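You operate a simulated robot arm through the tools that you are given. There is no shell and no other tool.

You are at the controls of a simulated robot arm. One attempt, no reset.

TASK
Slide the ray lamp's shutter shut, switch it off and line up mirrors Q and T.
Fine: shutter before switch; Q and T end turned the same way as the other four mirrors, which stay as they are.

It is judged by the outcome, as a careful person would: the job done as asked, and still so three seconds after it is handed in. It fails if anything else is knocked over, pushed out of place, dropped, spilled or broken.

THE ROBOT
A 6-joint arm with a two-finger gripper, fixed in place. Base frame: the origin is at the foot of the arm, x ahead of it, y to its left, z up. Lengths are in mm, angles in degrees, forces in N, time in s.
Its first joint turns from -166.0 to 166.0 degrees. Payload 2.45 kg.
The TCP is the grasp point between the finger pads, 20 mm short of the fingertips. In the tool frame z runs along the fingers and y along their closing line. The gripper opens to 140 mm. The gripper's body begins 168 mm behind the TCP.
Orientation is that of the tool frame in the base frame, as [roll, pitch, yaw] about the fixed x, y, z axes, in that order (R = Rz(yaw) Ry(pitch) Rx(roll)). With the fingers straight down and closing along the base's y, the tool's x points along the base's -x, its y along +y and its z along -z.

THE INTERFACE
- The arm moves only by the tool move_arm. Its argument "moves" is a list that holds one entry, the list of rows, each a list of 7 numbers: the shift along the tool's x, y, z in m, then the turn, a rotation vector about the tool's x, y, z in degrees, then the opening, from 0 (shut) to 1 (fully open). In form: [[[tx, ty, tz, wx, wy, wz, fingers], ...]]. A call has 1 to 20 rows; each row shifts and turns the commanded pose from where the row before left it, along the tool's axes as they then stand. A row lasts 0.2 s, in which the tool goes at most 50 mm and 8.6 degrees; a call with a longer step from one row to the next is refused whole, and so is a gripper value outside its range. Where a pose cannot be reached the arm comes as near as it can. A force on the tool above 70 N (or 10 N above the force at the start of the call, whichever is more), or a blocked arm, ends the call early, and 0.2 s more pass. Each finger travels about 45 mm/s and halts on what it meets, pressing with about 43 N; the grip force reading is that of the motor and also rises with nothing between the fingers. The clock runs only during rows and for 0.2 s after the last one: add rows that do not move to give the fingers time. It gives the time, the measured TCP pose, the force on the tool (base axes), the opening and the grip force at its end, in the units of the frame above (readings bear some noise), with the torque about the TCP (base axes, N m) and any sound that the robot's microphone picked up.
- Cameras (640 x 400 px; columns grow to the right, rows downward): "scene" is fixed at [216.2, -653.7, 1423.9]; the picture's right is [0.54, -0.84, 0.00], its down [-0.38, -0.25, -0.89] and it looks along [0.75, 0.48, -0.46] (base axes); focal length 374 px, centre (320, 200). "wrist" rides on the gripper at [78, 11, -209] in the tool frame; the picture's right is [-0.14, 0.99, 0.00], its down [-0.92, -0.13, -0.37] and it looks along [-0.36, -0.05, 0.93] (tool axes); focal length 280 px, centre (320, 200). There is no depth. A picture from a camera that has moved, and an enlarged one, comes with that camera's place and axes in the base frame and with its lens. The place of the scene camera against the robot may be out by one fixed shift of up to 12 mm in any direction.
- get_image(camera): a new picture of that camera. It takes no simulated time.
- enlarge(camera, box): a new picture of the part [left, top, right, bottom] of that camera's present view, enlarged. It takes no simulated time.
- sign_off(): hands the job in; it is judged then, once.

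Places have to be worked out from the pictures, the camera data and where the tool is seen. Open the gripper and draw the arm clear of the work before you hand the job in, unless the task says otherwise.

The tools are called after "Request:" by a JSON object that holds its "method" and its "body". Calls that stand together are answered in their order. move_arm: Moves the arm, as the interface text tells. Its arguments: {"type":"object","properties":{"moves":{"type":"array"}},"required":["moves"]} The other tools are called the same way: get_image (camera) takes a picture; enlarge (camera, box) takes an enlarged picture of a part of a camera's view; sign_off () hands the job in.

At the start:

```text
time: 0.0
tool_pos: [632.9, -25.3, 1221.8]
ee_rot: [-179.9, 0.0, -180.0]
force: [0.5, -1.0, -1.0]
moment: [0.01, -0.01, 0.01]
opening: 139.9
grasp_force: 0.0
```

scene: 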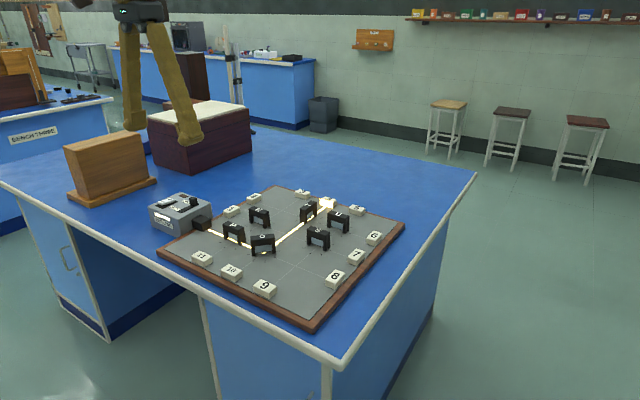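
wrist: 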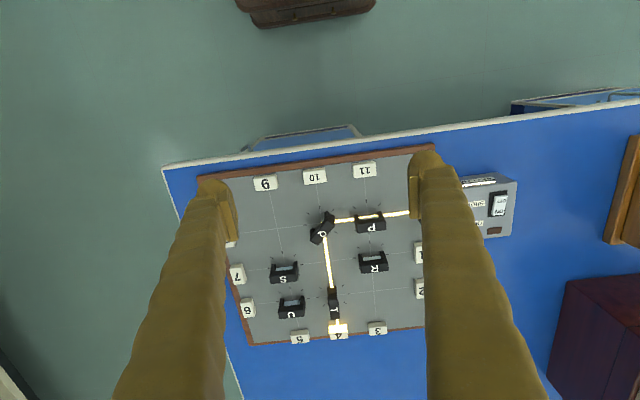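

I'll start by enlarging both views around the lamp and the mirror board so I can read the details.

Request:
{"method": "enlarge", "body": {"camera": "scene", "box": [140, 180, 260, 255]}}

Request:
{"method": "enlarge", "body": {"camera": "scene", "box": [200, 180, 400, 305]}}

Request:
{"method": "enlarge", "body": {"camera": "wrist", "box": [400, 150, 560, 250]}}

Request:
{"method": "enlarge", "body": {"camera": "wrist", "box": [220, 150, 440, 350]}}

```text
5.33 times, centred on (200, 218) of scene
camera zoom: at [216.2, -653.7, 1423.9], right [0.54, -0.84, 0.0], down [-0.38, -0.25, -0.89], along [0.75, 0.48, -0.46], focal length 1994 px, centre (960, 107)
```

zoom: 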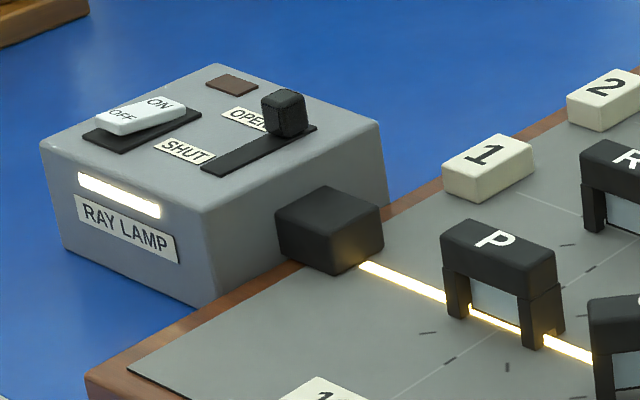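

```text
3.20 times, centred on (300, 242) of scene
camera zoom: at [216.2, -653.7, 1423.9], right [0.54, -0.84, 0.0], down [-0.38, -0.25, -0.89], along [0.75, 0.48, -0.46], focal length 1197 px, centre (384, 64)
```

zoom: 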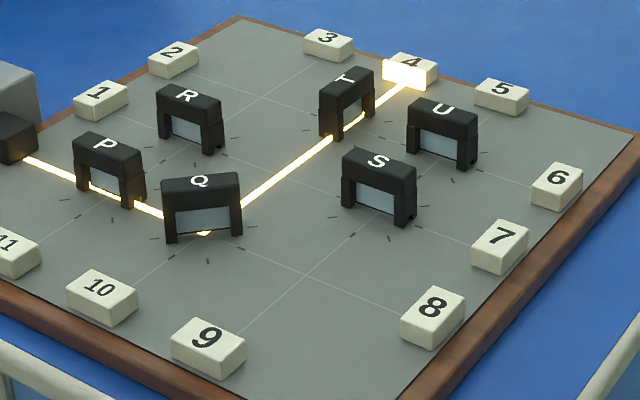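

```text
4.00 times, centred on (480, 200) of wrist
camera zoom: at [555.8, -13.3, 1429.2], right [0.14, 0.99, 0.0], down [0.92, -0.13, 0.37], along [0.36, -0.05, -0.93], focal length 1122 px, centre (-320, 200)
```

zoom: 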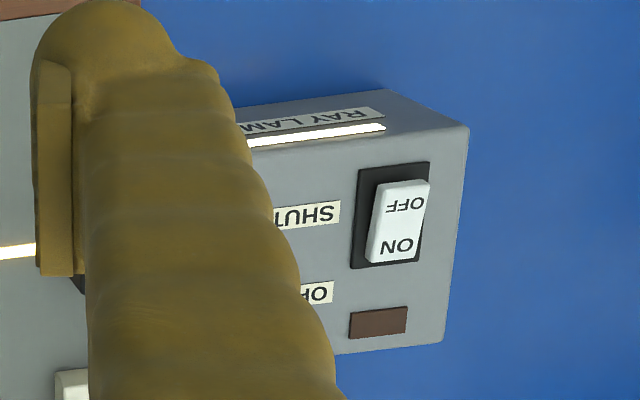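

```text
2.00 times, centred on (330, 250) of wrist
camera zoom: at [555.8, -13.3, 1429.2], right [0.14, 0.99, 0.0], down [0.92, -0.13, 0.37], along [0.36, -0.05, -0.93], focal length 561 px, centre (300, 100)
```

zoom: 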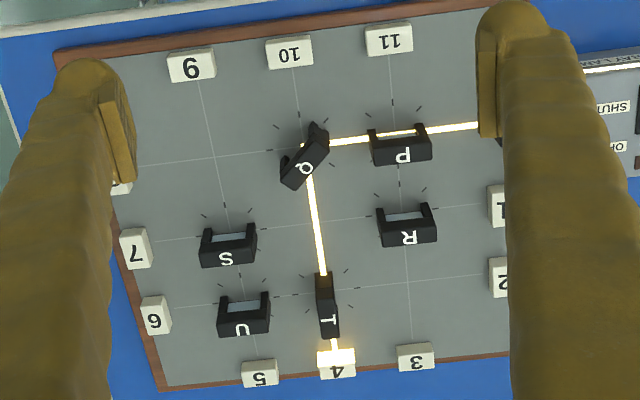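

Rays from the two cameras meet at about (830, 330, 875) for the lamp's switch, and the board surface is near z ≈ 810. I'll move high above the lamp with the fingers open to get a closer wrist view of the switch and shutter.

Request:
{"method": "move_arm", "body": {"moves": [[[-0.0125, 0.0375, 0.01875, 0, 0, 0, 1], [-0.0125, 0.0375, 0.01875, 0, 0, 0, 1], [-0.0125, 0.0375, 0.01875, 0, 0, 0, 1], [-0.0125, 0.0375, 0.01875, 0, 0, 0, 1], [-0.0125, 0.0375, 0.01875, 0, 0, 0, 1], [-0.0125, 0.0375, 0.01875, 0, 0, 0, 1], [-0.0125, 0.0375, 0.01875, 0, 0, 0, 1], [-0.0125, 0.0375, 0.01875, 0, 0, 0, 1], [0, 0, 0, 0, 0, 0, 1]]]}}

Request:
{"method": "get_image", "body": {"camera": "wrist"}}

Request:
{"method": "get_image", "body": {"camera": "scene"}}

```text
time: 2.0
tool_pos: [731.6, 278.0, 1070.3]
ee_rot: [-180.0, 0.0, 179.9]
force: [0.5, 0.0, 0.0]
moment: [0.0, 0.01, -0.02]
opening: 140.2
grasp_force: 0.1
```

```text
taken
camera wrist: at [653.4, 289.1, 1278.8], right [0.14, 0.99, 0.0], down [0.92, -0.13, 0.37], along [0.37, -0.05, -0.93], focal length 280 px, centre (320, 200)
```

wrist: 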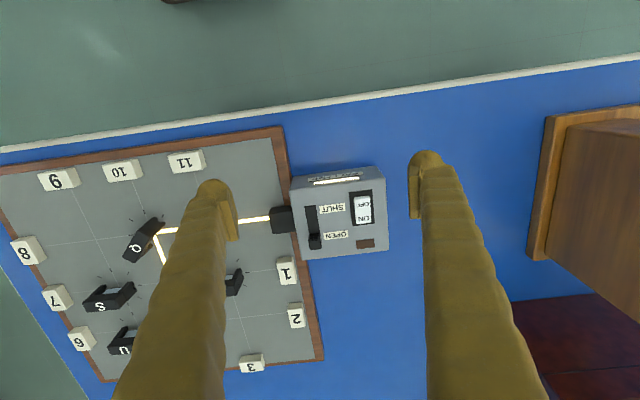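

```text
taken
```

scene: 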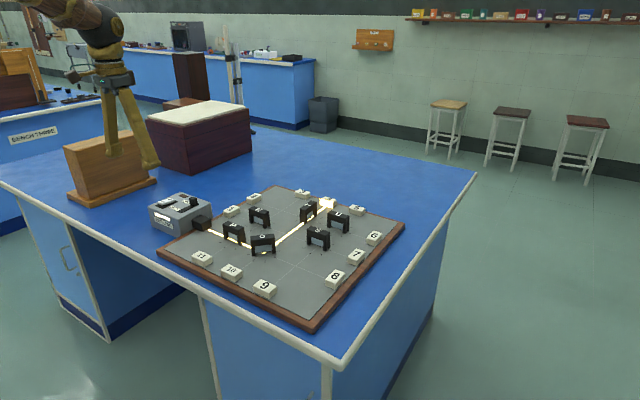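

Request:
{"method": "enlarge", "body": {"camera": "wrist", "box": [260, 150, 420, 270]}}

Request:
{"method": "enlarge", "body": {"camera": "scene", "box": [145, 185, 215, 240]}}

```text
3.33 times, centred on (340, 210) of wrist
camera zoom: at [653.4, 289.1, 1278.8], right [0.14, 0.99, 0.0], down [0.92, -0.13, 0.37], along [0.37, -0.05, -0.93], focal length 935 px, centre (253, 167)
```

zoom: 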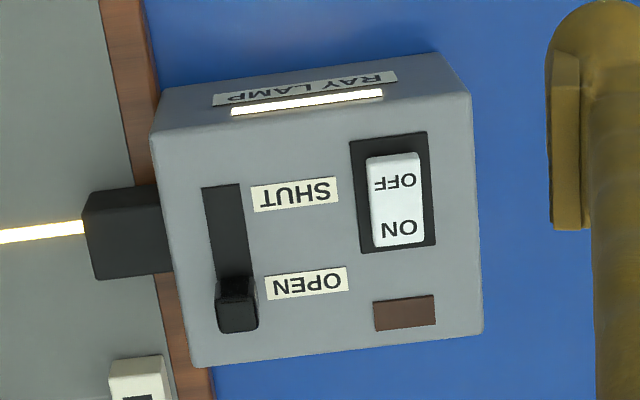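

```text
7.27 times, centred on (180, 212) of scene
camera zoom: at [216.2, -653.7, 1423.9], right [0.54, -0.84, 0.0], down [-0.38, -0.25, -0.89], along [0.75, 0.48, -0.46], focal length 2720 px, centre (1338, 109)
```

zoom: 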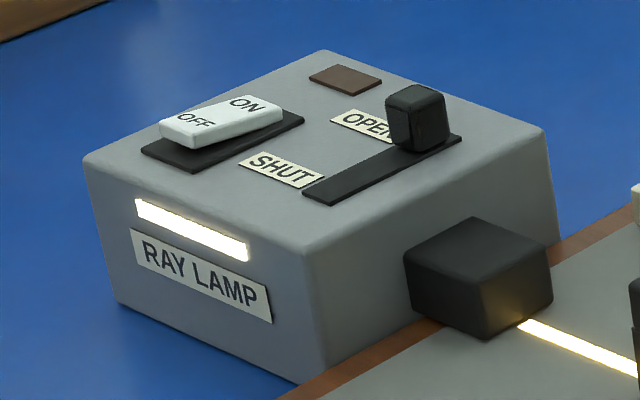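

The OFF end of the rocker is raised, so it is ON now. The lamp top is at z ≈ 875, spanning x 787–914 and y 222–369. The shutter slot runs along x at y ≈ 250, with the knob at the +x (OPEN) end. I'll go closer, still well above, to measure the knob.

Request:
{"method": "move_arm", "body": {"moves": [[[-0.03, 0.003, 0.02, 0, 0, 0, 1], [-0.03, 0.003, 0.02, 0, 0, 0, 1], [-0.03, 0.002, 0.02, 0, 0, 0, 1], [-0.03, 0.002, 0.02, 0, 0, 0, 1], [0, 0, 0, 0, 0, 0, 1]]]}}

Request:
{"method": "get_image", "body": {"camera": "wrist"}}

Request:
{"method": "enlarge", "body": {"camera": "wrist", "box": [220, 90, 420, 260]}}

```text
time: 3.2
tool_pos: [853.7, 286.9, 990.2]
ee_rot: [180.0, 0.0, 180.0]
force: [0.2, -0.5, -1.1]
moment: [-0.03, 0.0, 0.0]
opening: 140.4
grasp_force: 0.0
```

```text
taken
camera wrist: at [775.4, 298.2, 1198.0], right [0.14, 0.99, 0.0], down [0.92, -0.13, 0.37], along [0.37, -0.05, -0.93], focal length 280 px, centre (320, 200)
```

wrist: 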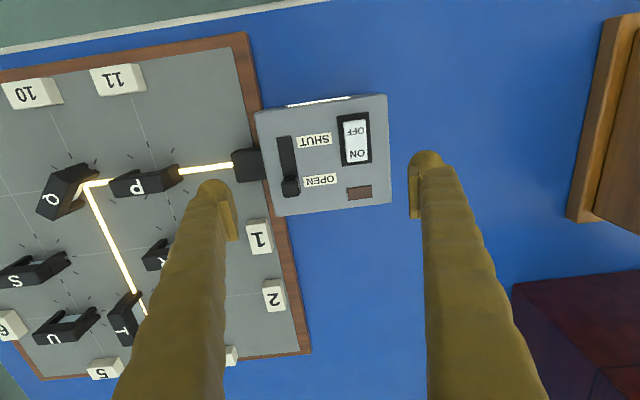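

```text
2.35 times, centred on (320, 175) of wrist
camera zoom: at [775.4, 298.2, 1198.0], right [0.14, 0.99, 0.0], down [0.92, -0.13, 0.37], along [0.37, -0.05, -0.93], focal length 660 px, centre (320, 259)
```

zoom: 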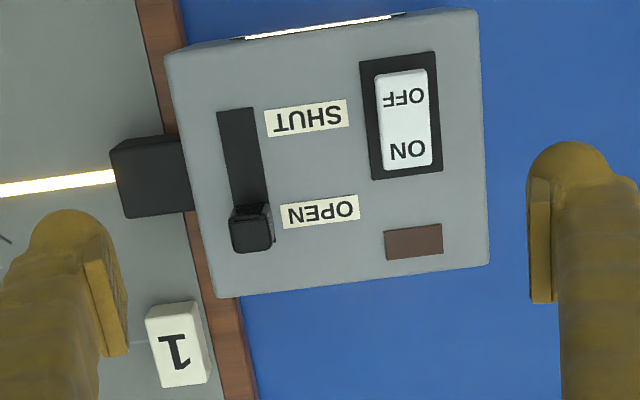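

The knob is about 20 mm square, centred near (877, 250), with its top at z ≈ 898. The SHUT end of the slot is at x ≈ 819. I'll close the fingers and go above the spot just behind the knob on the +x side.

Request:
{"method": "move_arm", "body": {"moves": [[[-0.0155, -0.00925, 0.005, 0, 0, 0, 0], [-0.0155, -0.00925, 0.005, 0, 0, 0, 0], [-0.0155, -0.00925, 0.005, 0, 0, 0, 0], [-0.0155, -0.00925, 0.005, 0, 0, 0, 0], [0, 0, 0, 0, 0, 0, 0], [0, 0, 0, 0, 0, 0, 0], [0, 0, 0, 0, 0, 0, 0], [0, 0, 0, 0, 0, 0, 0], [0, 0, 0, 0, 0, 0, 0]]]}}

Request:
{"method": "enlarge", "body": {"camera": "wrist", "box": [220, 60, 420, 230]}}

Request:
{"method": "enlarge", "body": {"camera": "scene", "box": [130, 130, 250, 240]}}

```text
time: 5.2
tool_pos: [914.0, 246.3, 971.6]
ee_rot: [180.0, 0.0, -179.9]
force: [0.0, 0.4, -0.1]
moment: [0.0, 0.04, 0.02]
opening: 0.0
grasp_force: 29.8
```

```text
2.35 times, centred on (320, 145) of wrist
camera zoom: at [836.2, 258.4, 1178.4], right [0.14, 0.99, 0.0], down [0.92, -0.13, 0.37], along [0.36, -0.05, -0.93], focal length 660 px, centre (320, 329)
```

zoom: 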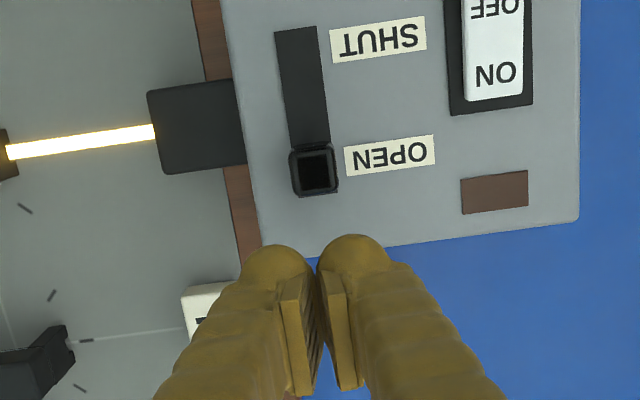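

```text
3.64 times, centred on (190, 185) of scene
camera zoom: at [216.2, -653.7, 1423.9], right [0.54, -0.84, 0.0], down [-0.38, -0.25, -0.89], along [0.75, 0.48, -0.46], focal length 1360 px, centre (793, 254)
```

zoom: 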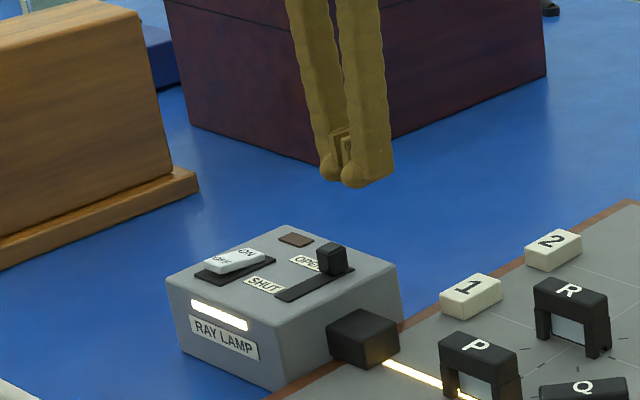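

The knob's far face is at x ≈ 887. I'll lower the closed fingertips behind it to about 6 mm above the lamp top (TCP z ≈ 901, x ≈ 918, y ≈ 250), and not push yet.

Request:
{"method": "move_arm", "body": {"moves": [[[-0.004, 0.0035, 0.01, 0, 0, 0, 0], [0, 0, 0.02, 0, 0, 0, 0], [0, 0, 0.02, 0, 0, 0, 0], [0, 0, 0.012, 0, 0, 0, 0], [0, 0, 0.008, 0, 0, 0, 0], [0, 0, 0, 0, 0, 0, 0]]]}}

Request:
{"method": "enlarge", "body": {"camera": "wrist", "box": [220, 60, 420, 230]}}

Request:
{"method": "enlarge", "body": {"camera": "scene", "box": [140, 160, 240, 240]}}

```text
time: 6.6
tool_pos: [921.8, 252.8, 900.0]
ee_rot: [-179.9, 0.0, 180.0]
force: [0.1, 0.4, 0.1]
moment: [0.04, -0.02, 0.01]
opening: 0.0
grasp_force: 29.9
```

```text
2.35 times, centred on (320, 145) of wrist
camera zoom: at [841.8, 263.0, 1108.1], right [0.14, 0.99, 0.0], down [0.92, -0.13, 0.37], along [0.36, -0.05, -0.93], focal length 660 px, centre (320, 329)
```

zoom: 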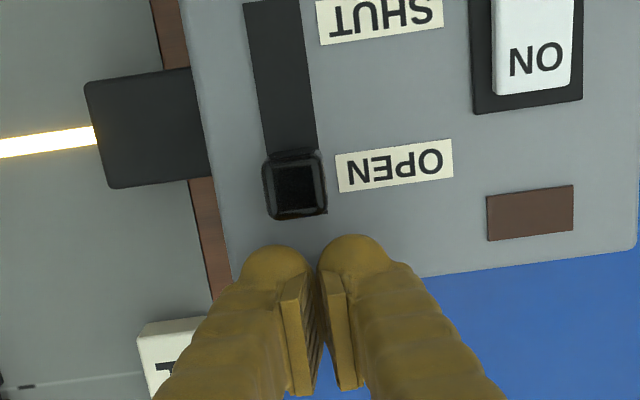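

```text
5.00 times, centred on (190, 200) of scene
camera zoom: at [216.2, -653.7, 1423.9], right [0.54, -0.84, 0.0], down [-0.38, -0.25, -0.89], along [0.75, 0.48, -0.46], focal length 1870 px, centre (970, 200)
```

zoom: 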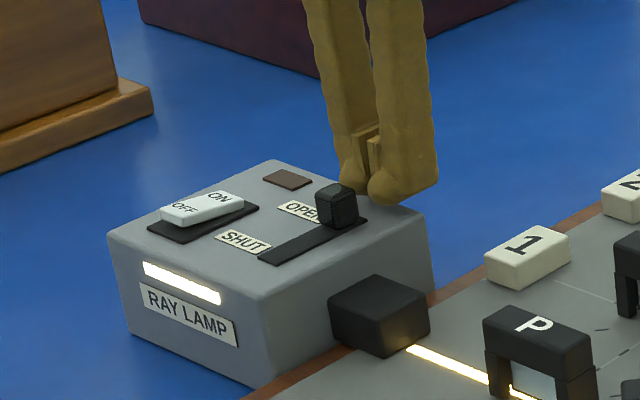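

The tips are behind the knob with clearance and no contact force. I'll push gently toward SHUT (−x) in small steps.

Request:
{"method": "move_arm", "body": {"moves": [[[0.006, 0, 0, 0, 0, 0, 0], [0.005, 0, 0, 0, 0, 0, 0], [0.005, 0, 0, 0, 0, 0, 0], [0.005, 0, 0, 0, 0, 0, 0], [0.005, 0, 0, 0, 0, 0, 0]]]}}

Request:
{"method": "enlarge", "body": {"camera": "wrist", "box": [220, 60, 420, 230]}}

Request:
{"method": "enlarge", "body": {"camera": "scene", "box": [140, 160, 240, 240]}}

```text
time: 7.8
tool_pos: [895.5, 252.4, 900.2]
ee_rot: [179.9, 0.0, 179.9]
force: [-0.5, 0.7, -0.4]
moment: [0.0, 0.02, 0.0]
opening: 0.2
grasp_force: 29.6
```

```text
2.35 times, centred on (320, 145) of wrist
camera zoom: at [816.1, 263.9, 1108.2], right [0.14, 0.99, 0.0], down [0.92, -0.13, 0.37], along [0.37, -0.05, -0.93], focal length 660 px, centre (320, 329)
```

zoom: 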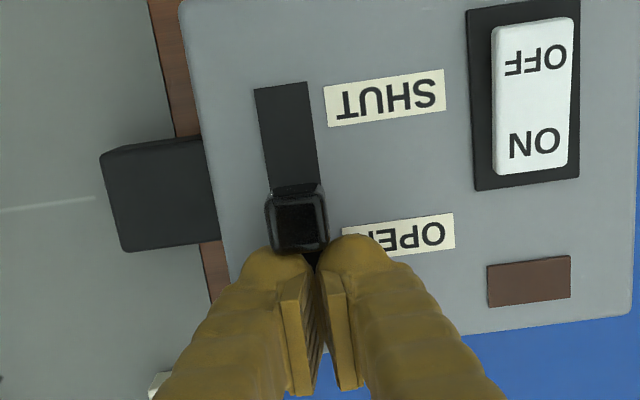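

```text
5.00 times, centred on (190, 200) of scene
camera zoom: at [216.2, -653.7, 1423.9], right [0.54, -0.84, 0.0], down [-0.38, -0.25, -0.89], along [0.75, 0.48, -0.46], focal length 1870 px, centre (970, 200)
```

zoom: 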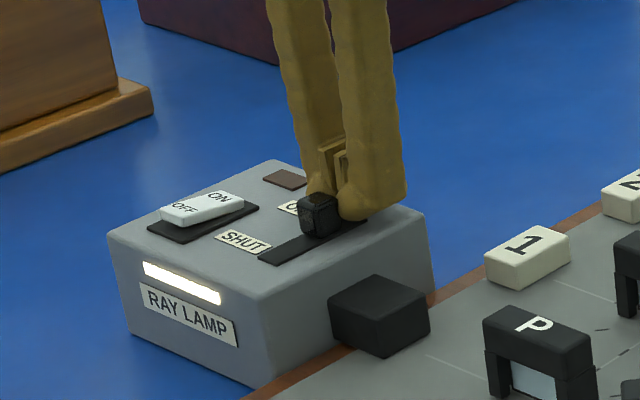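

The knob is moving freely and the beam is already cut. The lamp body hasn't moved, so I'll keep pushing toward the SHUT end.

Request:
{"method": "move_arm", "body": {"moves": [[[0.005, 0, 0, 0, 0, 0, 0], [0.005, 0, 0, 0, 0, 0, 0], [0.005, 0, 0, 0, 0, 0, 0], [0.005, 0, 0, 0, 0, 0, 0]]]}}

Request:
{"method": "enlarge", "body": {"camera": "wrist", "box": [220, 60, 420, 230]}}

Request:
{"method": "enlarge", "body": {"camera": "scene", "box": [140, 160, 240, 240]}}

```text
time: 8.8
tool_pos: [873.2, 251.9, 899.9]
ee_rot: [-180.0, 0.0, -179.9]
force: [-0.9, 0.4, 0.7]
moment: [0.0, 0.03, 0.02]
opening: 0.2
grasp_force: 29.5
```

```text
2.35 times, centred on (320, 145) of wrist
camera zoom: at [795.6, 263.5, 1108.0], right [0.14, 0.99, 0.0], down [0.92, -0.13, 0.37], along [0.36, -0.05, -0.93], focal length 660 px, centre (320, 329)
```

zoom: 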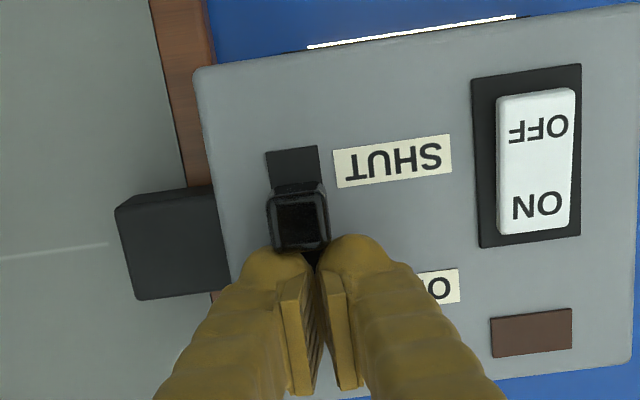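

```text
5.00 times, centred on (190, 200) of scene
camera zoom: at [216.2, -653.7, 1423.9], right [0.54, -0.84, 0.0], down [-0.38, -0.25, -0.89], along [0.75, 0.48, -0.46], focal length 1870 px, centre (970, 200)
```

zoom: 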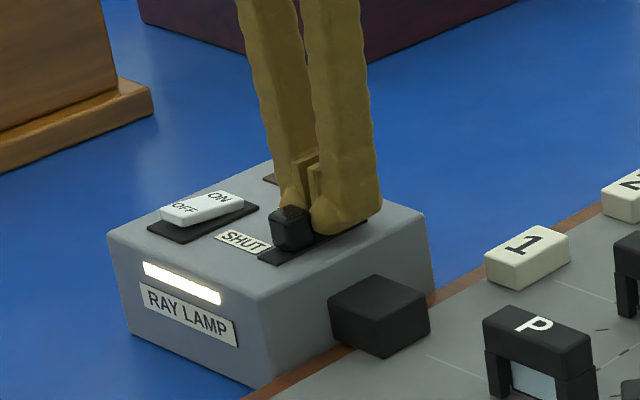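

About 10 mm of slot is left in front of the knob. I'll push in 2 mm steps and watch the force for the end stop.

Request:
{"method": "move_arm", "body": {"moves": [[[0.002, 0, 0, 0, 0, 0, 0], [0.002, 0, 0, 0, 0, 0, 0], [0.002, 0, 0, 0, 0, 0, 0]]]}}

Request:
{"method": "enlarge", "body": {"camera": "wrist", "box": [220, 60, 420, 230]}}

```text
time: 9.6
tool_pos: [869.0, 250.8, 901.1]
ee_rot: [180.0, 0.0, 180.0]
force: [0.2, -1.4, -0.5]
moment: [-0.01, -0.01, 0.0]
opening: 0.1
grasp_force: 29.2
```

```text
2.35 times, centred on (320, 145) of wrist
camera zoom: at [789.8, 263.0, 1108.1], right [0.14, 0.99, 0.0], down [0.92, -0.13, 0.37], along [0.37, -0.05, -0.93], focal length 660 px, centre (320, 329)
```

zoom: 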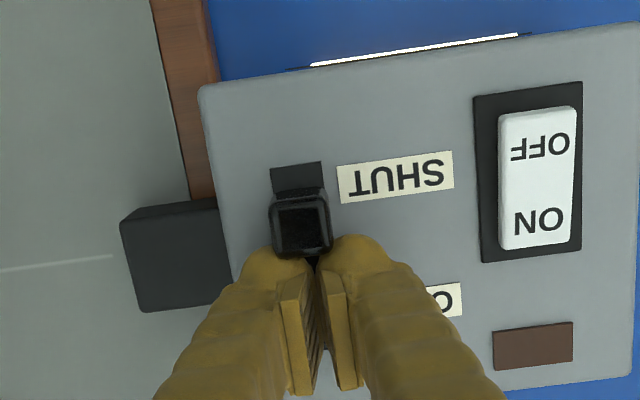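

Request:
{"method": "move_arm", "body": {"moves": [[[0.002, 0, 0, 0, 0, 0, 0], [0.0015, 0, 0, 0, 0, 0, 0]]]}}

Request:
{"method": "enlarge", "body": {"camera": "wrist", "box": [220, 60, 420, 230]}}

Request:
{"method": "enlarge", "body": {"camera": "scene", "box": [140, 160, 240, 240]}}

```text
time: 10.2
tool_pos: [865.6, 252.7, 899.4]
ee_rot: [180.0, 0.1, -180.0]
force: [-0.1, -0.4, -0.3]
moment: [0.02, -0.04, 0.0]
opening: 0.0
grasp_force: 29.9
```

```text
2.35 times, centred on (320, 145) of wrist
camera zoom: at [787.0, 263.3, 1107.8], right [0.14, 0.99, 0.0], down [0.92, -0.13, 0.37], along [0.36, -0.05, -0.93], focal length 660 px, centre (320, 329)
```

zoom: 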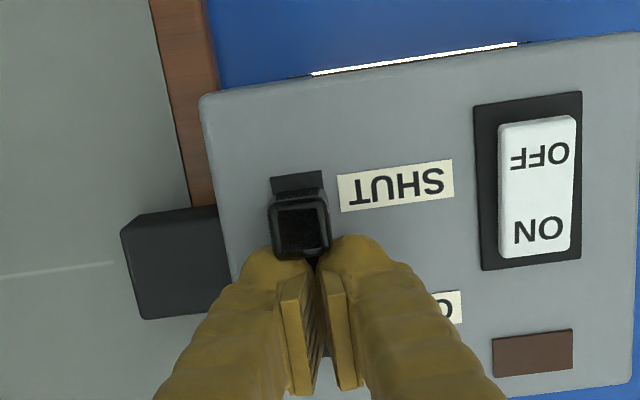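

```text
5.00 times, centred on (190, 200) of scene
camera zoom: at [216.2, -653.7, 1423.9], right [0.54, -0.84, 0.0], down [-0.38, -0.25, -0.89], along [0.75, 0.48, -0.46], focal length 1870 px, centre (970, 200)
```

zoom: 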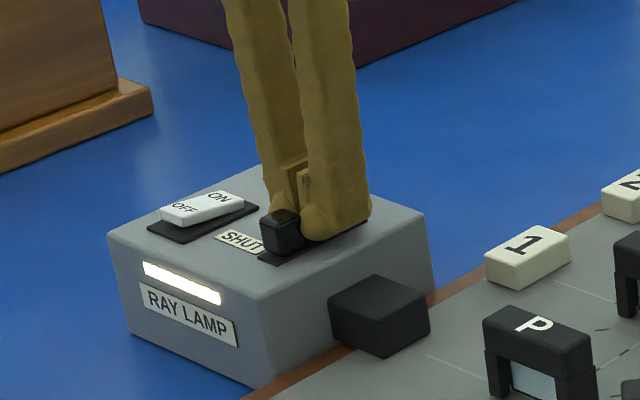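

Still no resistance, so I'll continue in 1 mm steps toward the stop.

Request:
{"method": "move_arm", "body": {"moves": [[[0.001, 0, 0, 0, 0, 0, 0], [0.001, 0, 0, 0, 0, 0, 0]]]}}

Request:
{"method": "enlarge", "body": {"camera": "wrist", "box": [220, 60, 420, 230]}}

```text
time: 10.8
tool_pos: [863.1, 251.0, 900.4]
ee_rot: [-180.0, 0.0, 180.0]
force: [-0.3, 0.0, 0.0]
moment: [0.02, 0.0, 0.03]
opening: 0.0
grasp_force: 29.4
```

```text
2.35 times, centred on (320, 145) of wrist
camera zoom: at [785.3, 263.8, 1109.1], right [0.14, 0.99, 0.0], down [0.92, -0.13, 0.37], along [0.36, -0.05, -0.93], focal length 660 px, centre (320, 329)
```

zoom: 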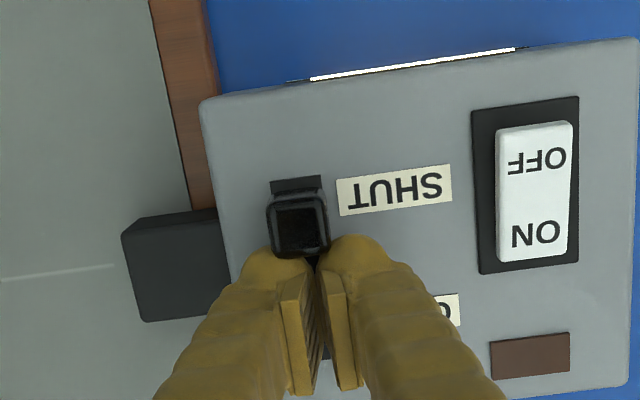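

Request:
{"method": "move_arm", "body": {"moves": [[[0.001, 0, 0, 0, 0, 0, 0], [0.001, 0, 0, 0, 0, 0, 0]]]}}

Request:
{"method": "enlarge", "body": {"camera": "wrist", "box": [220, 60, 420, 230]}}

Request:
{"method": "enlarge", "body": {"camera": "scene", "box": [140, 160, 240, 240]}}

```text
time: 11.4
tool_pos: [861.2, 252.2, 900.1]
ee_rot: [179.9, 0.1, 179.9]
force: [18.4, -3.8, -3.1]
moment: [-0.04, -0.24, 0.15]
opening: 5.9
grasp_force: 29.4
```

```text
2.35 times, centred on (320, 145) of wrist
camera zoom: at [782.8, 263.5, 1109.4], right [0.14, 0.99, 0.0], down [0.92, -0.13, 0.37], along [0.37, -0.05, -0.93], focal length 660 px, centre (320, 329)
```

zoom: 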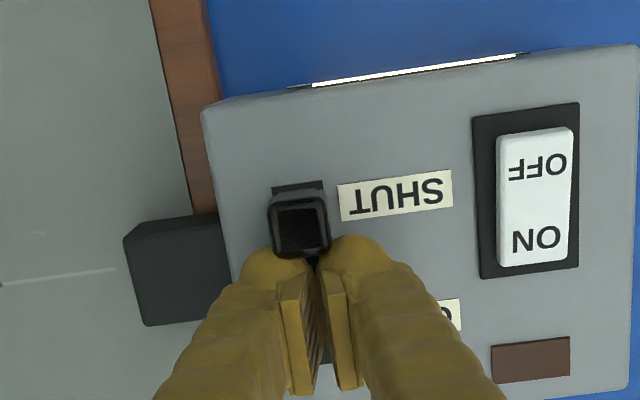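

```text
5.00 times, centred on (190, 200) of scene
camera zoom: at [216.2, -653.7, 1423.9], right [0.54, -0.84, 0.0], down [-0.38, -0.25, -0.89], along [0.75, 0.48, -0.46], focal length 1870 px, centre (970, 200)
```

zoom: 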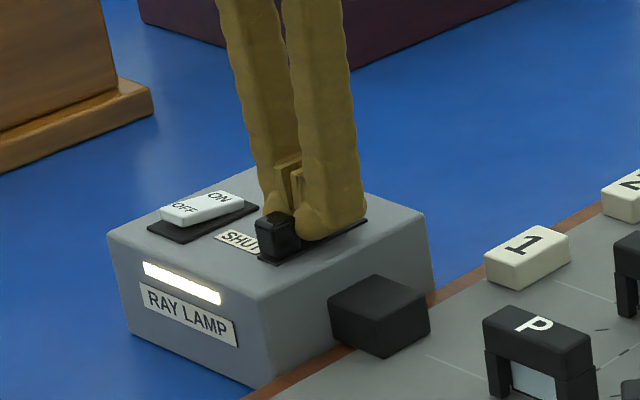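

The force has jumped to 18 N and the knob is at its end stop, so the shutter is shut, with the lamp body unmoved. I'll back off in +x and lift clear.

Request:
{"method": "move_arm", "body": {"moves": [[[-0.005, 0, 0, 0, 0, 0, 0], [-0.007, 0, 0, 0, 0, 0, 0], [0, 0, -0.03, 0, 0, 0, 0], [0, 0, -0.03, 0, 0, 0, 0], [0.03, 0.01, -0.02, 0, 0, 0, 0], [0.03, 0.02, 0, 0, 0, 0, 0], [0, 0, 0, 0, 0, 0, 0]]]}}

Request:
{"method": "get_image", "body": {"camera": "wrist"}}

Request:
{"method": "enlarge", "body": {"camera": "wrist", "box": [220, 80, 440, 250]}}

Request:
{"method": "enlarge", "body": {"camera": "scene", "box": [140, 160, 240, 240]}}

```text
time: 13.0
tool_pos: [815.9, 282.3, 983.0]
ee_rot: [180.0, 0.0, 180.0]
force: [-0.1, 0.7, -0.5]
moment: [0.0, 0.04, -0.02]
opening: 0.0
grasp_force: 28.7
```

```text
taken
camera wrist: at [736.0, 294.1, 1190.4], right [0.14, 0.99, 0.0], down [0.92, -0.13, 0.37], along [0.37, -0.05, -0.93], focal length 280 px, centre (320, 200)
```

wrist: 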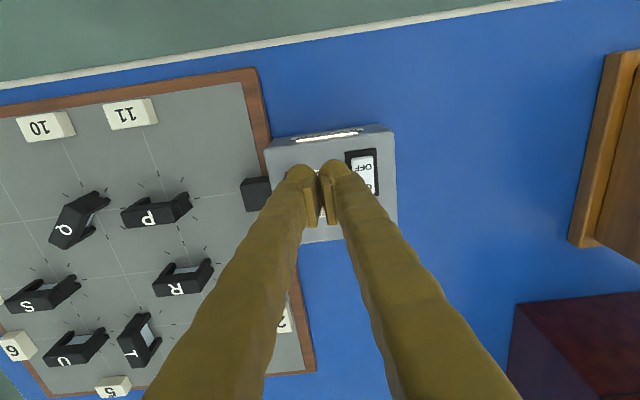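

```text
2.35 times, centred on (330, 165) of wrist
camera zoom: at [736.0, 294.1, 1190.4], right [0.14, 0.99, 0.0], down [0.92, -0.13, 0.37], along [0.37, -0.05, -0.93], focal length 660 px, centre (296, 282)
```

zoom: 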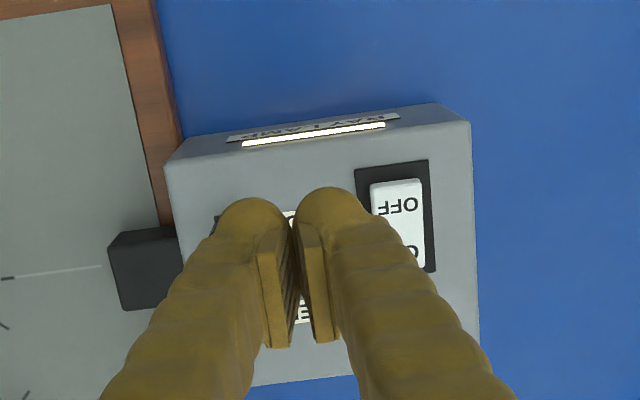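

```text
5.00 times, centred on (190, 200) of scene
camera zoom: at [216.2, -653.7, 1423.9], right [0.54, -0.84, 0.0], down [-0.38, -0.25, -0.89], along [0.75, 0.48, -0.46], focal length 1870 px, centre (970, 200)
```

zoom: 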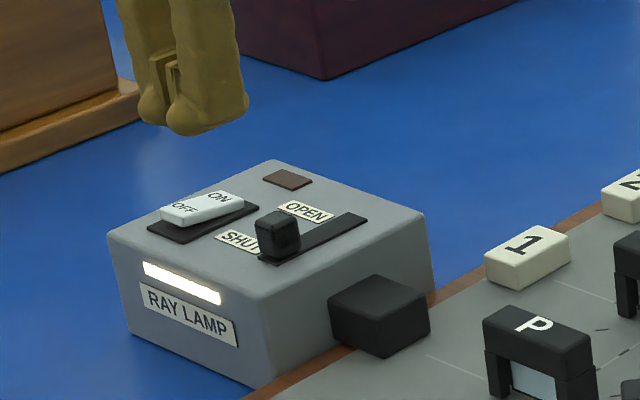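

The shutter is at SHUT. The raised OFF end of the rocker is around x 811–832, y ≈ 330. I'll bring the closed fingertips above it, near (809, 330), with the tips at z ≈ 905, and check before pressing.

Request:
{"method": "move_arm", "body": {"moves": [[[0.003, 0.024, 0, 0, 0, 0, 0], [0.003, 0.0235, 0, 0, 0, 0, 0], [0, 0, 0.025, 0, 0, 0, 0], [0, 0, 0.02, 0, 0, 0, 0], [0, 0, 0.012, 0, 0, 0, 0], [0, 0, 0, 0, 0, 0, 0]]]}}

Request:
{"method": "enlarge", "body": {"camera": "wrist", "box": [220, 80, 440, 250]}}

Request:
{"method": "enlarge", "body": {"camera": "scene", "box": [140, 160, 240, 240]}}

```text
time: 14.4
tool_pos: [808.0, 328.9, 923.8]
ee_rot: [180.0, 0.0, -180.0]
force: [-0.5, 1.0, -0.1]
moment: [0.0, 0.0, 0.01]
opening: 0.0
grasp_force: 29.5
```

```text
2.35 times, centred on (330, 165) of wrist
camera zoom: at [729.1, 340.0, 1132.3], right [0.14, 0.99, 0.0], down [0.92, -0.13, 0.37], along [0.36, -0.05, -0.93], focal length 660 px, centre (296, 282)
```

zoom: 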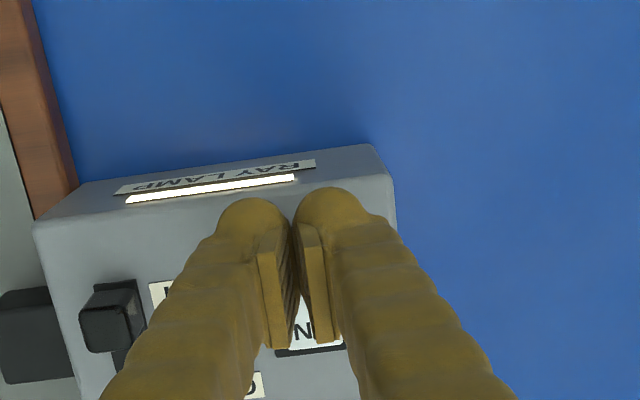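

```text
5.00 times, centred on (190, 200) of scene
camera zoom: at [216.2, -653.7, 1423.9], right [0.54, -0.84, 0.0], down [-0.38, -0.25, -0.89], along [0.75, 0.48, -0.46], focal length 1870 px, centre (970, 200)
```

zoom: 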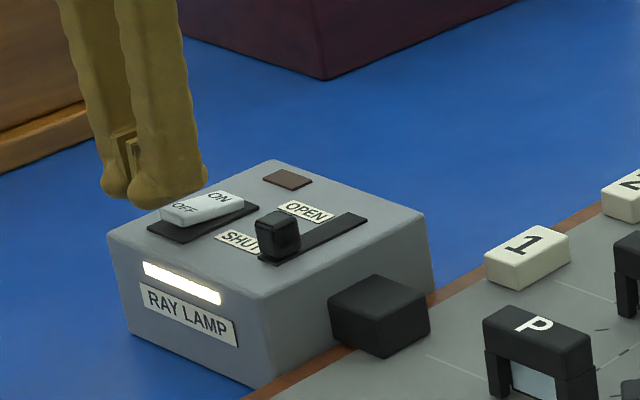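

The rocker spans x ≈ 812–858, so I'll shift +5 mm to x ≈ 813 to press its OFF end. Then I'll descend slowly in small steps.

Request:
{"method": "move_arm", "body": {"moves": [[[-0.005, 0.001, 0, 0, 0, 0, 0], [0, 0, 0.006, 0, 0, 0, 0], [0, 0, 0.004, 0, 0, 0, 0], [0, 0, 0.002, 0, 0, 0, 0], [0, 0, 0.002, 0, 0, 0, 0]]]}}

Request:
{"method": "enlarge", "body": {"camera": "scene", "box": [140, 160, 240, 240]}}

```text
time: 15.6
tool_pos: [811.8, 330.6, 907.7]
ee_rot: [-180.0, 0.0, 180.0]
force: [-0.4, -0.2, 0.3]
moment: [0.02, -0.03, 0.03]
opening: 5.7
grasp_force: 29.4
```

```text
5.00 times, centred on (190, 200) of scene
camera zoom: at [216.2, -653.7, 1423.9], right [0.54, -0.84, 0.0], down [-0.38, -0.25, -0.89], along [0.75, 0.48, -0.46], focal length 1870 px, centre (970, 200)
```

zoom: 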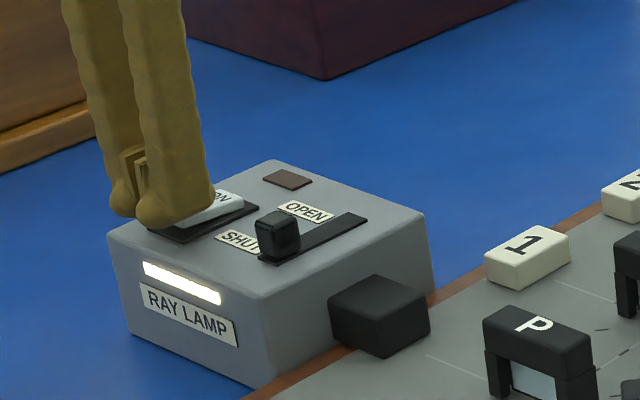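

The fingers have spread 5.7 mm with almost no vertical force. The rocker's edge seems to be wedging into the seam between the two fingertips. I'll lift 10 mm and shift y by +11 mm so a single fingertip sits over the rocker.

Request:
{"method": "move_arm", "body": {"moves": [[[0, 0, -0.005, 0, 0, 0, 0], [0, 0, -0.007, 0, 0, 0, 0], [0, 0.011, 0, 0, 0, 0, 0], [0, 0, 0, 0, 0, 0, 0]]]}}

Request:
{"method": "enlarge", "body": {"camera": "scene", "box": [140, 160, 240, 240]}}

Request:
{"method": "enlarge", "body": {"camera": "wrist", "box": [220, 80, 440, 250]}}

```text
time: 16.6
tool_pos: [812.7, 341.4, 923.3]
ee_rot: [180.0, 0.0, 180.0]
force: [0.3, -0.6, -0.1]
moment: [0.02, -0.02, 0.03]
opening: 0.1
grasp_force: 29.6
```

```text
5.00 times, centred on (190, 200) of scene
camera zoom: at [216.2, -653.7, 1423.9], right [0.54, -0.84, 0.0], down [-0.38, -0.25, -0.89], along [0.75, 0.48, -0.46], focal length 1870 px, centre (970, 200)
```

zoom: 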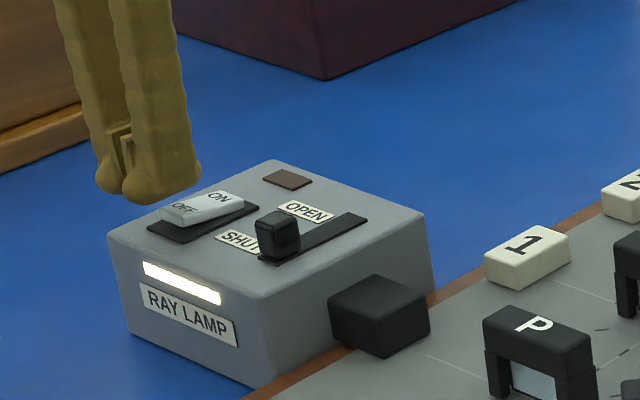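

```text
2.35 times, centred on (330, 165) of wrist
camera zoom: at [733.7, 352.5, 1130.0], right [0.14, 0.99, 0.0], down [0.92, -0.13, 0.37], along [0.36, -0.05, -0.93], focal length 660 px, centre (296, 282)
```

zoom: 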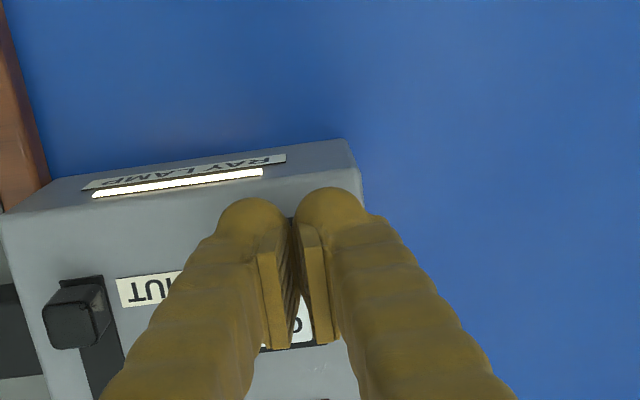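

The rocker is unchanged and the gripper is fully closed again. Now I'll press down with the −y fingertip over the rocker's OFF end, in small steps.

Request:
{"method": "move_arm", "body": {"moves": [[[0, 0, 0.006, 0, 0, 0, 0], [0, 0, 0.005, 0, 0, 0, 0], [0, 0, 0.002, 0, 0, 0, 0], [0, 0, 0.002, 0, 0, 0, 0], [0, 0, 0.002, 0, 0, 0, 0]]]}}

Request:
{"method": "enlarge", "body": {"camera": "scene", "box": [140, 160, 240, 240]}}

```text
time: 17.8
tool_pos: [812.3, 341.2, 904.7]
ee_rot: [-180.0, 0.0, 180.0]
force: [0.2, -0.3, 3.8]
moment: [-0.06, -0.08, 0.0]
opening: 0.0
grasp_force: 29.8
```

```text
5.00 times, centred on (190, 200) of scene
camera zoom: at [216.2, -653.7, 1423.9], right [0.54, -0.84, 0.0], down [-0.38, -0.25, -0.89], along [0.75, 0.48, -0.46], focal length 1870 px, centre (970, 200)
```

zoom: 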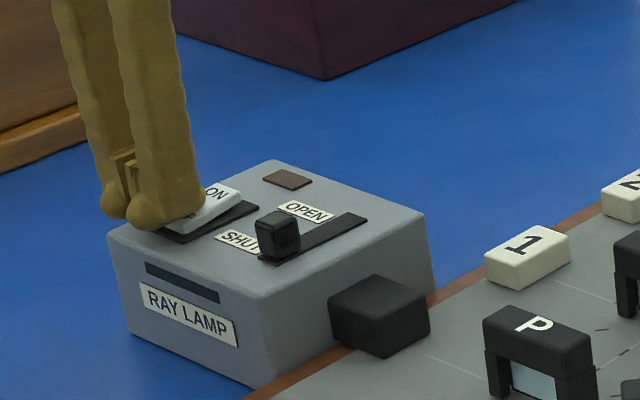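

The lamp's strip has gone dark and the ON end has risen. I'll press 2–3 mm more to be sure the rocker seats, then lift and check.

Request:
{"method": "move_arm", "body": {"moves": [[[0, 0, 0.0015, 0, 0, 0, 0], [0, 0, 0.0015, 0, 0, 0, 0]]]}}

Request:
{"method": "enlarge", "body": {"camera": "scene", "box": [140, 160, 240, 240]}}

```text
time: 18.4
tool_pos: [811.4, 340.8, 903.8]
ee_rot: [-180.0, 0.2, -180.0]
force: [-21.4, -7.1, 44.5]
moment: [-0.57, -0.14, -0.29]
opening: 0.1
grasp_force: 29.8
```

```text
5.00 times, centred on (190, 200) of scene
camera zoom: at [216.2, -653.7, 1423.9], right [0.54, -0.84, 0.0], down [-0.38, -0.25, -0.89], along [0.75, 0.48, -0.46], focal length 1870 px, centre (970, 200)
```

zoom: 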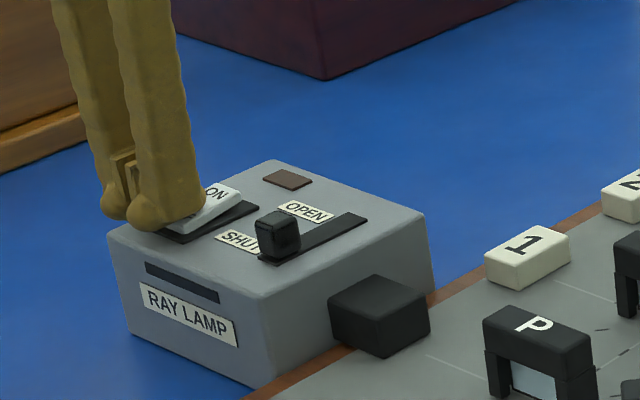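

The force rose to 44 N, so the rocker is fully seated. I'll lift straight up, move toward the mirror board while opening the fingers, and confirm the switch stays OFF.

Request:
{"method": "move_arm", "body": {"moves": [[[0, 0, -0.003, 0, 0, 0, 0], [0, 0, -0.02, 0, 0, 0, 0], [0, 0, -0.04, 0, 0, 0, 0], [0, 0, -0.045, 0, 0, 0, 0], [0, -0.03, -0.03, 0, 0, 0, 0.3], [0, -0.04, -0.02, 0, 0, 0, 1], [0, -0.045, 0, 0, 0, 0, 1], [0, -0.045, 0, 0, 0, 0, 1], [0, -0.045, 0, 0, 0, 0, 1], [0, 0, 0, 0, 0, 0, 1]]]}}

Request:
{"method": "enlarge", "body": {"camera": "scene", "box": [140, 160, 240, 240]}}

Request:
{"method": "get_image", "body": {"camera": "wrist"}}

```text
time: 20.6
tool_pos: [809.6, 137.5, 1061.9]
ee_rot: [180.0, 0.0, 180.0]
force: [0.4, 0.1, 0.7]
moment: [0.01, 0.0, 0.0]
opening: 122.5
grasp_force: 0.1
```

```text
5.00 times, centred on (190, 200) of scene
camera zoom: at [216.2, -653.7, 1423.9], right [0.54, -0.84, 0.0], down [-0.38, -0.25, -0.89], along [0.75, 0.48, -0.46], focal length 1870 px, centre (970, 200)
```

zoom: 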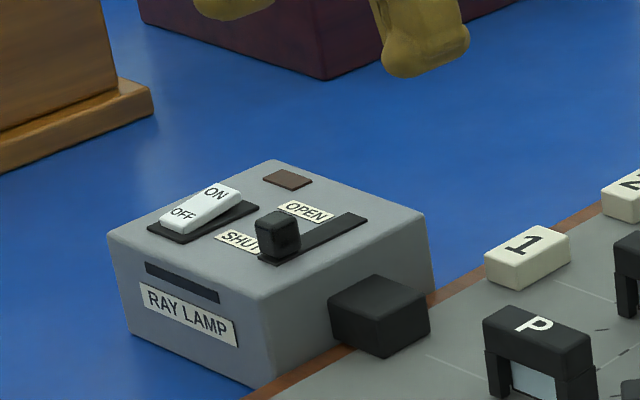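

```text
taken
camera wrist: at [730.6, 148.9, 1271.2], right [0.14, 0.99, 0.0], down [0.92, -0.13, 0.37], along [0.37, -0.05, -0.93], focal length 280 px, centre (320, 200)
```

wrist: 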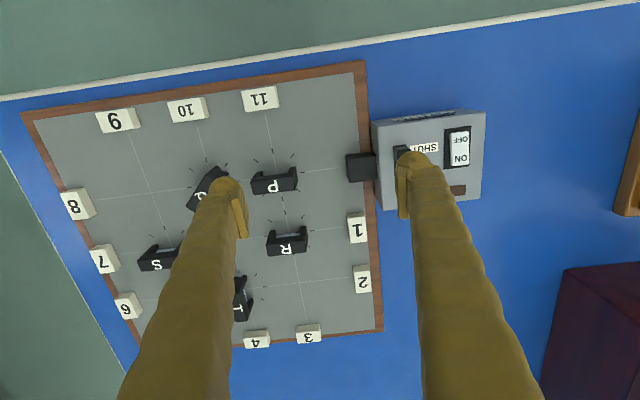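

The switch is OFF, the lamp is dark and the shutter is shut. Next I'll move over the mirror board, staying high, to measure Q and T.

Request:
{"method": "move_arm", "body": {"moves": [[[-0.01, -0.045, 0, 0, 0, 0, 1], [-0.01, -0.045, 0, 0, 0, 0, 1], [-0.01, -0.045, 0, 0, 0, 0, 1], [-0.01, -0.045, 0, 0, 0, 0, 1], [0, 0, 0, 0, 0, 0, 1]]]}}

Request:
{"method": "get_image", "body": {"camera": "wrist"}}

Request:
{"method": "enlarge", "body": {"camera": "wrist", "box": [200, 100, 440, 350]}}

Request:
{"method": "enlarge", "body": {"camera": "scene", "box": [215, 180, 365, 280]}}

```text
time: 21.8
tool_pos: [850.4, -44.2, 1061.8]
ee_rot: [180.0, 0.0, 180.0]
force: [0.0, -0.5, -0.7]
moment: [0.01, 0.0, -0.01]
opening: 140.0
grasp_force: 0.2
```

```text
taken
camera wrist: at [770.8, -32.0, 1269.4], right [0.14, 0.99, 0.0], down [0.92, -0.13, 0.37], along [0.37, -0.05, -0.93], focal length 280 px, centre (320, 200)
```

wrist: 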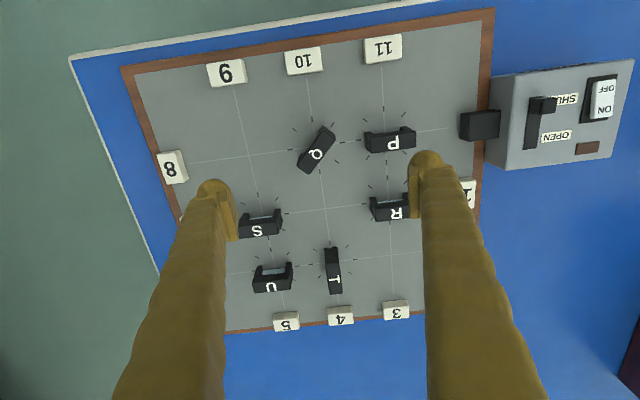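

```text
1.60 times, centred on (320, 225) of wrist
camera zoom: at [770.8, -32.0, 1269.4], right [0.14, 0.99, 0.0], down [0.92, -0.13, 0.37], along [0.37, -0.05, -0.93], focal length 449 px, centre (320, 160)
```

zoom: 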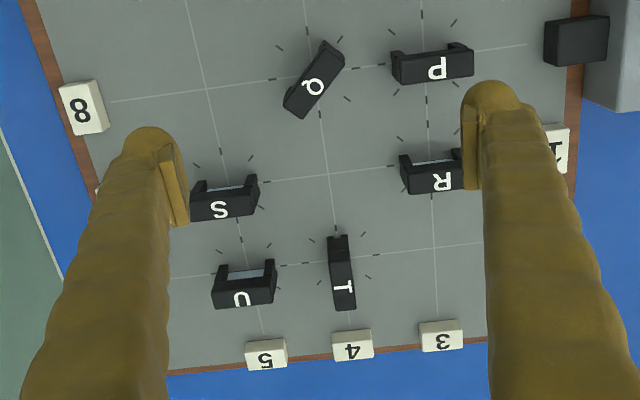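

```text
4.00 times, centred on (290, 230) of scene
camera zoom: at [216.2, -653.7, 1423.9], right [0.54, -0.84, 0.0], down [-0.38, -0.25, -0.89], along [0.75, 0.48, -0.46], focal length 1496 px, centre (440, 80)
```

zoom: 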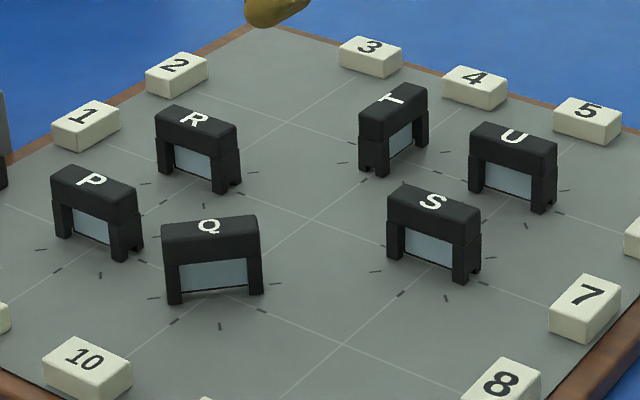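

Request:
{"method": "enlarge", "body": {"camera": "wrist", "box": [280, 110, 360, 180]}}

Request:
{"method": "enlarge", "body": {"camera": "wrist", "box": [290, 230, 380, 310]}}

Request:
{"method": "enlarge", "body": {"camera": "scene", "box": [295, 192, 335, 228]}}

Request:
{"method": "enlarge", "body": {"camera": "scene", "box": [245, 225, 290, 265]}}

```text
5.71 times, centred on (320, 145) of wrist
camera zoom: at [770.8, -32.0, 1269.4], right [0.14, 0.99, 0.0], down [0.92, -0.13, 0.37], along [0.37, -0.05, -0.93], focal length 1602 px, centre (320, 514)
```

zoom: 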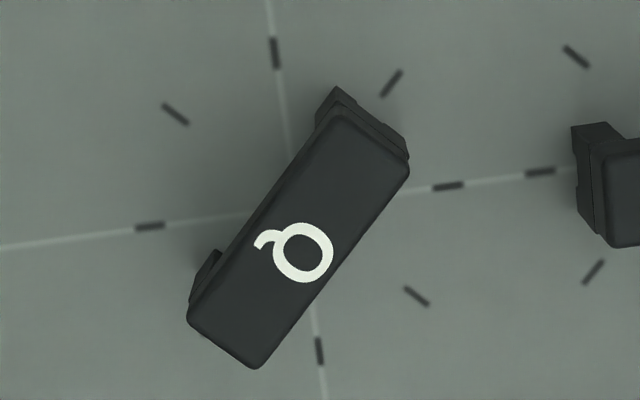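

```text
5.00 times, centred on (335, 270) of wrist
camera zoom: at [770.8, -32.0, 1269.4], right [0.14, 0.99, 0.0], down [0.92, -0.13, 0.37], along [0.37, -0.05, -0.93], focal length 1402 px, centre (245, -150)
```

zoom: 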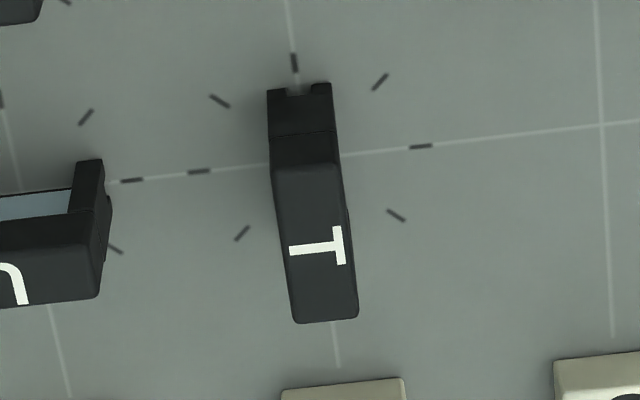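

```text
11.11 times, centred on (315, 210) of scene
camera zoom: at [216.2, -653.7, 1423.9], right [0.54, -0.84, 0.0], down [-0.38, -0.25, -0.89], along [0.75, 0.48, -0.46], focal length 4155 px, centre (376, 89)
```

zoom: 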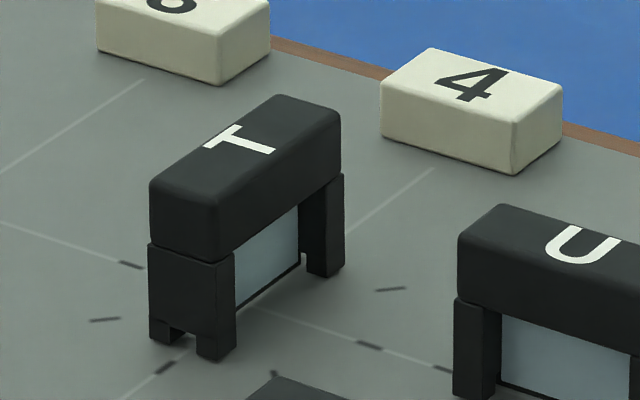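

```text
10.00 times, centred on (268, 245) of scene
camera zoom: at [216.2, -653.7, 1423.9], right [0.54, -0.84, 0.0], down [-0.38, -0.25, -0.89], along [0.75, 0.48, -0.46], focal length 3740 px, centre (845, -250)
```

zoom: 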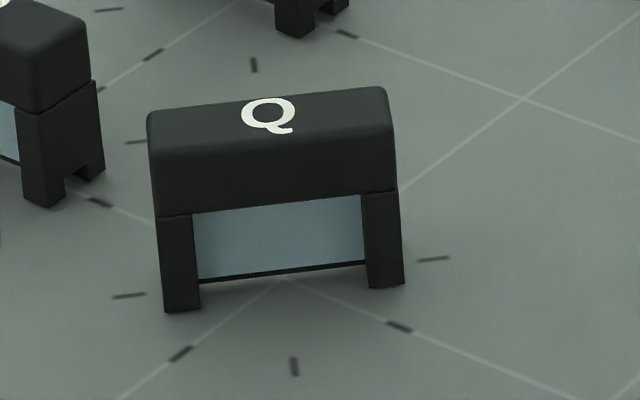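

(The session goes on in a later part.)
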